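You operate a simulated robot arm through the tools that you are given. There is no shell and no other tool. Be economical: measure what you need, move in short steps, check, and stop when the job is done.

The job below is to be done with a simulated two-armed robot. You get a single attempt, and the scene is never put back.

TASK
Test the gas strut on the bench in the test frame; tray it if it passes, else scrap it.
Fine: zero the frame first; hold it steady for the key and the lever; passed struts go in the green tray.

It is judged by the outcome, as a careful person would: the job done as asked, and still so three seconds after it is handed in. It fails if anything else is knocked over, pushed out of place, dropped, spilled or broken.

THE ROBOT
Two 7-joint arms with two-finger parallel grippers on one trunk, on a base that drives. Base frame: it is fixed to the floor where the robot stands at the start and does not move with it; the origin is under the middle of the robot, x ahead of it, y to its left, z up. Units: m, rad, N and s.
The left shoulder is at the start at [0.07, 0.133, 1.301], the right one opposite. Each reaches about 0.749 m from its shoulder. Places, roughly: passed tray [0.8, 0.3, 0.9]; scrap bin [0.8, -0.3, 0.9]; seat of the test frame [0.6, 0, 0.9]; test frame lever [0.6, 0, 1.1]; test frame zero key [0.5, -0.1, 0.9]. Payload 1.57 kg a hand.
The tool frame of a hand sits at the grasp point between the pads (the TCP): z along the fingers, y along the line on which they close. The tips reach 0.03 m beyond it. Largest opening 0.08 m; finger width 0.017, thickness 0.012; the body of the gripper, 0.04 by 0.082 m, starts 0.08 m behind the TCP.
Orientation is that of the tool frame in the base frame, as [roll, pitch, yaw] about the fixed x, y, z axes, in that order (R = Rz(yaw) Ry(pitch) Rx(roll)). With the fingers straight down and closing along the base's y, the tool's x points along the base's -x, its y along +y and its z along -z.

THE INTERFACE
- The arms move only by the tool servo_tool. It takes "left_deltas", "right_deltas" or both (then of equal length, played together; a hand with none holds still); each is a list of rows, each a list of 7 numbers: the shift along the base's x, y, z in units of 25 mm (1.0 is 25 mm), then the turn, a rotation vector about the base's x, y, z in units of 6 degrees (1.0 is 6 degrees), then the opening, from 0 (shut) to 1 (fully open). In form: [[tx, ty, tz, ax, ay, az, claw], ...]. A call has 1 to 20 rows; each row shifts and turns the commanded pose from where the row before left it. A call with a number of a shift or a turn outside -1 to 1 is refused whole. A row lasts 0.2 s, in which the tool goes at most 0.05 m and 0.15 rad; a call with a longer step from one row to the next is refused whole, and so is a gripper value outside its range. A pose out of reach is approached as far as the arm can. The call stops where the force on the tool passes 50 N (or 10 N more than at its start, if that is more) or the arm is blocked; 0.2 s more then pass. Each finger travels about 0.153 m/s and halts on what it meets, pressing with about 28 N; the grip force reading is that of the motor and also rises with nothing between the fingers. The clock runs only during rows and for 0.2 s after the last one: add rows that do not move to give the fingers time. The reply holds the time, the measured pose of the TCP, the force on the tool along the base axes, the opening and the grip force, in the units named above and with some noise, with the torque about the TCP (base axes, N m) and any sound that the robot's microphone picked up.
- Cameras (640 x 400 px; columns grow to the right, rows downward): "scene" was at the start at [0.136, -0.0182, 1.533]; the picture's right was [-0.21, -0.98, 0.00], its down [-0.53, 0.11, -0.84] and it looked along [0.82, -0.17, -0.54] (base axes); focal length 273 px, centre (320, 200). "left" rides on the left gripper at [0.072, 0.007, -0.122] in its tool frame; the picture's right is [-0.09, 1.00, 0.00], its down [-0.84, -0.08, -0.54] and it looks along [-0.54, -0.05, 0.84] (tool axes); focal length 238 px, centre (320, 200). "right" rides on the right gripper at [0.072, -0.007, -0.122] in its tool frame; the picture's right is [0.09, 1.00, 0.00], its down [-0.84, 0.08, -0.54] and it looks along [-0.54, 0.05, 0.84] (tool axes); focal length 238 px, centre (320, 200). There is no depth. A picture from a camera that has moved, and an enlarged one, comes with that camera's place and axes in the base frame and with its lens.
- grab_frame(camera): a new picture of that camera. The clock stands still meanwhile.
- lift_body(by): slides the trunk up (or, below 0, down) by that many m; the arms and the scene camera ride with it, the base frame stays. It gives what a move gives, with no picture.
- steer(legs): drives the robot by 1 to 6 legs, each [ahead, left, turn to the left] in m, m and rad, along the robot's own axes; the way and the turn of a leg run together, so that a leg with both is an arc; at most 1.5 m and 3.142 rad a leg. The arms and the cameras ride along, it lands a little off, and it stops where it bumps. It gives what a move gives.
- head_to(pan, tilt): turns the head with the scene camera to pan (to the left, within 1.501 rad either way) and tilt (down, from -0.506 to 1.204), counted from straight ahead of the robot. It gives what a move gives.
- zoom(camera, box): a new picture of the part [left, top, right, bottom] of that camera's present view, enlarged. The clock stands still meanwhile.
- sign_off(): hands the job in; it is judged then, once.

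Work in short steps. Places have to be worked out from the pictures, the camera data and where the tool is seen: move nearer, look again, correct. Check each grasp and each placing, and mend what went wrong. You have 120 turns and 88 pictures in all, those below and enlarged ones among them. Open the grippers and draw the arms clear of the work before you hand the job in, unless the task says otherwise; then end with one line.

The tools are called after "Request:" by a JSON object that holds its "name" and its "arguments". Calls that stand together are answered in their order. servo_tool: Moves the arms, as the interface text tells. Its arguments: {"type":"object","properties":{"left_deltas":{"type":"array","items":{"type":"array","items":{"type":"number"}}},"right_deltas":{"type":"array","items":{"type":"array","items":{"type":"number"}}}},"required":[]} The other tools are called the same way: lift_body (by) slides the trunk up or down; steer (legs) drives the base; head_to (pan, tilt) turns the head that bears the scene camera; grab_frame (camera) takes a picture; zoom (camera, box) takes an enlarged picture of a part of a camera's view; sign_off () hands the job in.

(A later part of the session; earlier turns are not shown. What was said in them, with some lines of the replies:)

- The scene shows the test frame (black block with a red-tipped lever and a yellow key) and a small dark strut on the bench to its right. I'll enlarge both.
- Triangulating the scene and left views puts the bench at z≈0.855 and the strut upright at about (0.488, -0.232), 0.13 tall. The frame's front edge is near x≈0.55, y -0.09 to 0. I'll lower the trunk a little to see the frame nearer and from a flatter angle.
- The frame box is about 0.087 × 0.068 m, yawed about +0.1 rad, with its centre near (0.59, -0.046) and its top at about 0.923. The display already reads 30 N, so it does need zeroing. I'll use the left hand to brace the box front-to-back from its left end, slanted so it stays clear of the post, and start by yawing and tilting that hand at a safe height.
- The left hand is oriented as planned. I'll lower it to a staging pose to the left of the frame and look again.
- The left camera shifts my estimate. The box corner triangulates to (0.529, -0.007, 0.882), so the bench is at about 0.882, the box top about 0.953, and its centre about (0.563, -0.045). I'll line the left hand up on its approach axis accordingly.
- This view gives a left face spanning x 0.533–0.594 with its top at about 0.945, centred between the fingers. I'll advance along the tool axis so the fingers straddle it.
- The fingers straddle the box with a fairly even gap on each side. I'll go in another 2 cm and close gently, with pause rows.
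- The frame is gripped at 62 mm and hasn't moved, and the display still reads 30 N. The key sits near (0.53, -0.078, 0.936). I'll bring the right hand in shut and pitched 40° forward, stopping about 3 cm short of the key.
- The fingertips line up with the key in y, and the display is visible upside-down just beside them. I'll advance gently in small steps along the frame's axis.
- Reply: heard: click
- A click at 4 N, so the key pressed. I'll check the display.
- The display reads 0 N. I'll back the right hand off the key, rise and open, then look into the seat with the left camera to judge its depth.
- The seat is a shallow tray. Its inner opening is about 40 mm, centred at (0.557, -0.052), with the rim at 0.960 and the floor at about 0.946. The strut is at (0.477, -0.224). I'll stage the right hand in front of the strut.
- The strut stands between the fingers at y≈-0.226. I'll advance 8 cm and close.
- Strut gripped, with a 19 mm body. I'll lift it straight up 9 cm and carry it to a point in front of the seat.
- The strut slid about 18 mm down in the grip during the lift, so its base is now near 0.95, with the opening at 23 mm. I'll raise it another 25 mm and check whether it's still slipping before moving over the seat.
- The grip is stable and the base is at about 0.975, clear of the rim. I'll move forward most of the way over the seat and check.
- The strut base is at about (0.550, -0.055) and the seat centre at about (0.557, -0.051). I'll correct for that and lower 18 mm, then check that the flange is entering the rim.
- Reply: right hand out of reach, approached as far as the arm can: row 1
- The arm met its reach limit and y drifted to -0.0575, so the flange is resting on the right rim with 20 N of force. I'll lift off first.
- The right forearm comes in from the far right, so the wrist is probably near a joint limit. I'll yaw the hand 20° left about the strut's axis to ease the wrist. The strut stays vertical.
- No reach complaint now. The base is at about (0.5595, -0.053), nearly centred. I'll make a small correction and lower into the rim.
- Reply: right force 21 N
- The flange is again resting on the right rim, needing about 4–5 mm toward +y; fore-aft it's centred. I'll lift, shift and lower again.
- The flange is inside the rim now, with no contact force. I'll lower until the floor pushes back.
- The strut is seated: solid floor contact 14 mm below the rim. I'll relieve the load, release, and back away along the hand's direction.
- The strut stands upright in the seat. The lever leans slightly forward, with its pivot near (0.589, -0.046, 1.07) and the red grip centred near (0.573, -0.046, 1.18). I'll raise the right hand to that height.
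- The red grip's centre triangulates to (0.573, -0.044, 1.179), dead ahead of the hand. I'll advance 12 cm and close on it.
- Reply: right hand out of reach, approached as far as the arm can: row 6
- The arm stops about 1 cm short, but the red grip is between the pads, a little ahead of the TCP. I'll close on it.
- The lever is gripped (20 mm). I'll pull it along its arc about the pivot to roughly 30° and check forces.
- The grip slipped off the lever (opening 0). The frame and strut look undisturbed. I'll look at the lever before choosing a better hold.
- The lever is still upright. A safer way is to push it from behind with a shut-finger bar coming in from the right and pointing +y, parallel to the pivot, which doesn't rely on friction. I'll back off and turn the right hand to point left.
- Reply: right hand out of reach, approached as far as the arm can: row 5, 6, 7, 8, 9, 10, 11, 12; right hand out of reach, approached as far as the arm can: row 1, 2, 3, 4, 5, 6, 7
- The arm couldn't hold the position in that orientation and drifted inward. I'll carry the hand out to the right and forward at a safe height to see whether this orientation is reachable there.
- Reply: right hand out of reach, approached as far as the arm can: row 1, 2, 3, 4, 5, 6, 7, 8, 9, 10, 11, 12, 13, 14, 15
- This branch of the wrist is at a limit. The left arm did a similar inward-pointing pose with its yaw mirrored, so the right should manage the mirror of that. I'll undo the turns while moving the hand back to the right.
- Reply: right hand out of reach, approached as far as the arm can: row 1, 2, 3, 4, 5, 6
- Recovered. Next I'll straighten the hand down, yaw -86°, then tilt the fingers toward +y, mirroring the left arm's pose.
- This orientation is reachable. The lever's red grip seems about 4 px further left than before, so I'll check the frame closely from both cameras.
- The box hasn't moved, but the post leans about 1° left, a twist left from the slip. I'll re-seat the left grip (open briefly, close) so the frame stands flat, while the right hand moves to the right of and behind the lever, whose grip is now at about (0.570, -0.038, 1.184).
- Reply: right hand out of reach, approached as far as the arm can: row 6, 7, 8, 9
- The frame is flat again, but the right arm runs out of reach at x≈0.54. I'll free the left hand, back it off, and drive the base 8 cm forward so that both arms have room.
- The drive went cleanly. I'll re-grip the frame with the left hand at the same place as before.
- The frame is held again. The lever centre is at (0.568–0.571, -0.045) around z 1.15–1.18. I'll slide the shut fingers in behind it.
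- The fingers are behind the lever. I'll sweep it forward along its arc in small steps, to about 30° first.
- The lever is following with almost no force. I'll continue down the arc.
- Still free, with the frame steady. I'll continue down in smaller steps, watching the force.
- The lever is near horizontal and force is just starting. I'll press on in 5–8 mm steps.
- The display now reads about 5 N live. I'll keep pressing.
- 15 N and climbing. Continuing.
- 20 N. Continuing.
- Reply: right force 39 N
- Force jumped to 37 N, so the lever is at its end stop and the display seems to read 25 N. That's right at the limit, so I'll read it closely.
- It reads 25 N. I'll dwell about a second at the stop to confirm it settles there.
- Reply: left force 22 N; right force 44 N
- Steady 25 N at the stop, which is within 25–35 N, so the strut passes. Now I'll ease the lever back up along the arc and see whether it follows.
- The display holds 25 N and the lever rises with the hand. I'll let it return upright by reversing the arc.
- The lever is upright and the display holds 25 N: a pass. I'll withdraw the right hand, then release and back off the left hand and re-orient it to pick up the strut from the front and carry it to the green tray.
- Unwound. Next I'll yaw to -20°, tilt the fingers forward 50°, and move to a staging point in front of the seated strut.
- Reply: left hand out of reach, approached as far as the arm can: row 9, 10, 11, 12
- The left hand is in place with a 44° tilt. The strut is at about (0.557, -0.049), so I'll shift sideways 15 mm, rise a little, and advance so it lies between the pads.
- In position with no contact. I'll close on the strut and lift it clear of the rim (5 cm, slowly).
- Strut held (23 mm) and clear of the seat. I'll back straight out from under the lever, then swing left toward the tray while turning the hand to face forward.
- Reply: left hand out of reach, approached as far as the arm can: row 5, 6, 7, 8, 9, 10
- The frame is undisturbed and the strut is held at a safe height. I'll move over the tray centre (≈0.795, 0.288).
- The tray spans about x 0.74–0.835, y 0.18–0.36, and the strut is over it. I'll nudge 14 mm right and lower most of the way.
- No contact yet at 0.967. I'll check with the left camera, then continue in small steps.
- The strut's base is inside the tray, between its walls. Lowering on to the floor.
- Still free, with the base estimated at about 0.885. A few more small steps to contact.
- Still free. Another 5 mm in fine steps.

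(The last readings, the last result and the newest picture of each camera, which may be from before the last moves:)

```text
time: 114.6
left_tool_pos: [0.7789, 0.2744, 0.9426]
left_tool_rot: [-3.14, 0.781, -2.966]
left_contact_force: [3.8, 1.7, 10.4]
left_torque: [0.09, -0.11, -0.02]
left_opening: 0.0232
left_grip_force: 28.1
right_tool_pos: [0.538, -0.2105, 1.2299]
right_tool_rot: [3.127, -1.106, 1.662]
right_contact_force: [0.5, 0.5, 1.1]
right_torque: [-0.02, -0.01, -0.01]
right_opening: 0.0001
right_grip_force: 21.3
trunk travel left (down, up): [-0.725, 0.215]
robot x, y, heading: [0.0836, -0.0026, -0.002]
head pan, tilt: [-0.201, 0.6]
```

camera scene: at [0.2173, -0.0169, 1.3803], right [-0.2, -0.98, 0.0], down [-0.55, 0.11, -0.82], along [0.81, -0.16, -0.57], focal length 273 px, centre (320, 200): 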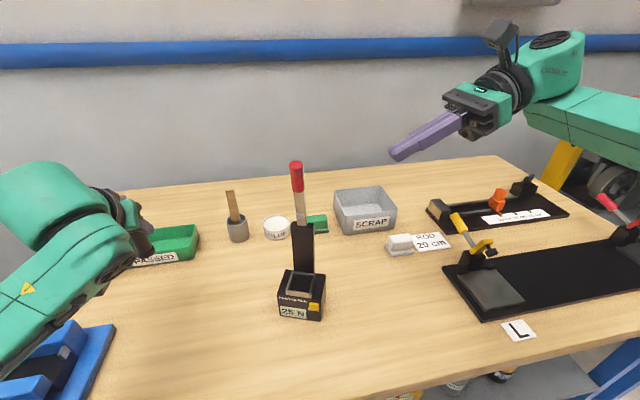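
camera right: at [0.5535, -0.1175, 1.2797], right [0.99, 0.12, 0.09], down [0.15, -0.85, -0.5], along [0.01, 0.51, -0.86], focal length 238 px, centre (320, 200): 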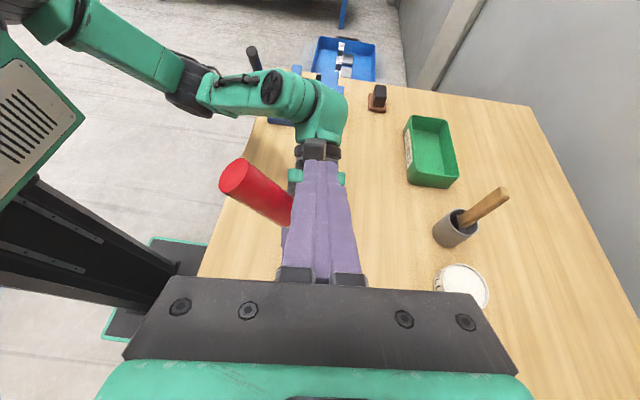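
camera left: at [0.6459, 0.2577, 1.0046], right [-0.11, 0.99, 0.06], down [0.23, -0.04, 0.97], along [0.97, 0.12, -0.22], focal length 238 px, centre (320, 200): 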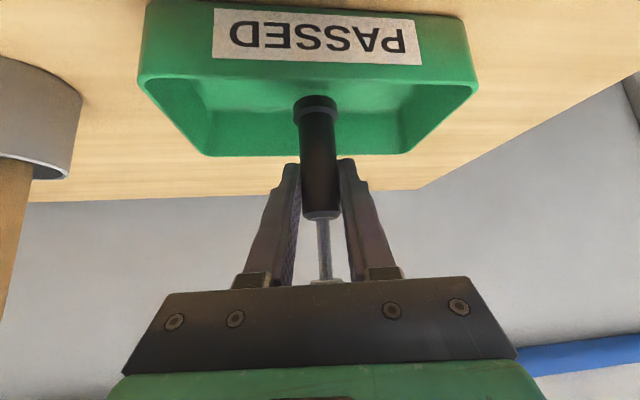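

Floor contact (10 N). I'll relieve it, open, and withdraw up and back along the finger axis, clear of the front wall.

Request:
{"name": "servo_tool", "arguments": {"left_deltas": [[0, 0, 0.04, 0, 0, 0, 0], [0, 0, 0, 0, 0, 0, 0.35], [0, 0, 0, 0, 0, 0, 0.5], [0, 0, 0, 0, 0, 0, 0.7], [0, 0, 0, 0, 0, 0, 0.7], [-0.345, -0.06, 0.357, 0, 0, 0, 0.7], [-0.69, -0.12, 0.714, 0, 0, 0, 0.7], [-0.69, -0.12, 0.714, 0, 0, 0, 0.7], [-0.69, -0.12, 0.714, 0, 0, 0, 0.7], [-0.69, -0.12, 0.714, 0, 0, 0, 0.7], [-0.69, -0.12, 0.5, 0, 0, 0, 0.7]]}}

Request:
{"name": "grab_frame", "arguments": {"camera": "left"}}

```text
time: 117.0
left_tool_pos: [0.685, 0.2582, 1.0347]
left_tool_rot: [-3.14, 0.776, -2.965]
left_contact_force: [0.7, 0.6, -0.6]
left_torque: [-0.02, 0.01, 0.03]
left_opening: 0.056
left_grip_force: 0.1
right_tool_pos: [0.5381, -0.2096, 1.2305]
right_tool_rot: [3.127, -1.106, 1.66]
right_contact_force: [-0.1, 0.0, 0.2]
right_torque: [0.0, 0.03, 0.0]
right_opening: 0.0003
right_grip_force: 21.3
trunk travel left (down, up): [-0.725, 0.215]
robot x, y, heading: [0.0798, 0.0012, -0.0]
head pan, tilt: [-0.201, 0.6]
```

```text
3 pictures are left
camera left: at [0.5506, 0.2419, 1.071], right [-0.11, 0.99, 0.06], down [0.23, -0.04, 0.97], along [0.97, 0.12, -0.22], focal length 238 px, centre (320, 200)
```

left: 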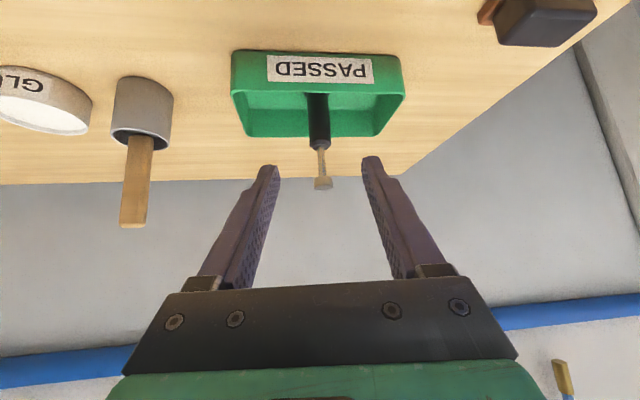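

The strut stands upright in the green tray. I'll draw both arms back clear and open the grippers, then take a last look.

Request:
{"name": "servo_tool", "arguments": {"left_deltas": [[-0.8, 0, 0.7, 0, 0, 0, 1], [-0.8, 0, 0.7, 0, 0, 0, 1], [-0.8, 0, 0.7, 0, 0, 0, 1], [-0.8, 0, 0.7, 0, 0, 0, 1], [-0.8, 0, 0.6, 0, 0, 0, 1], [-0.5, 0, 0.5, 0, 0, 0, 1], [0, 0, 0, 0, 0, 0, 1]], "right_deltas": [[-0.6, -0.2, 0.2, 0, 0, 0, 0.5], [-0.6, -0.2, 0.2, 0, 0, 0, 1], [-0.6, -0.2, 0.2, 0, 0, 0, 1], [-0.6, -0.2, 0.2, 0, 0, 0, 1], [-0.6, -0.2, 0, 0, 0, 0, 1], [0, 0, 0, 0, 0, 0, 1], [0, 0, 0, 0, 0, 0, 1]]}}

Request:
{"name": "grab_frame", "arguments": {"camera": "scene"}}

```text
time: 118.6
left_tool_pos: [0.5787, 0.2615, 1.1275]
left_tool_rot: [3.138, 0.777, -2.965]
left_contact_force: [-0.6, -0.8, -1.0]
left_torque: [0.01, -0.01, 0.0]
left_opening: 0.0797
left_grip_force: 0.1
left hand out of reach, approached as far as the arm can: row 6
right_tool_pos: [0.4655, -0.2341, 1.2488]
right_tool_rot: [3.131, -1.106, 1.661]
right_contact_force: [0.3, 0.2, -0.6]
right_torque: [0.04, -0.01, -0.02]
right_opening: 0.0799
right_grip_force: 0.0
trunk travel left (down, up): [-0.725, 0.215]
robot x, y, heading: [0.0829, 0.0006, -0.002]
head pan, tilt: [-0.201, 0.6]
```

```text
2 pictures are left
camera scene: at [0.2163, -0.0174, 1.3804], right [-0.2, -0.98, 0.0], down [-0.55, 0.11, -0.82], along [0.81, -0.16, -0.57], focal length 273 px, centre (320, 200)
```

scene: 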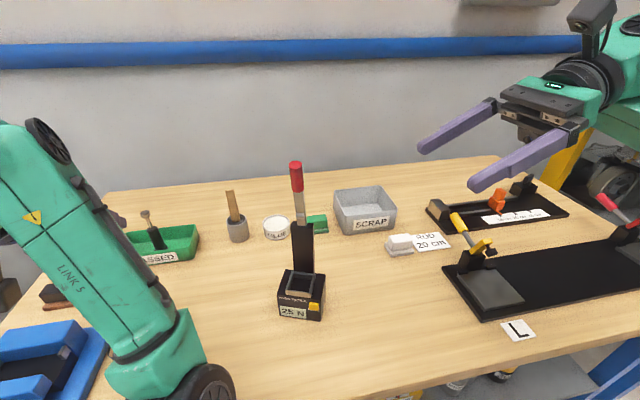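

The strut stands in the green tray, the frame is in place with its lever up, both grippers are open and the arms are clear. Handing in.

Request:
{"name": "sign_off", "arguments": {}}

```text
The job is handed in.
```

The strut passed: after I zeroed the frame it read 25 N, right on the lower limit of the 25–35 N pass band, and it now stands in the green PASSED tray.
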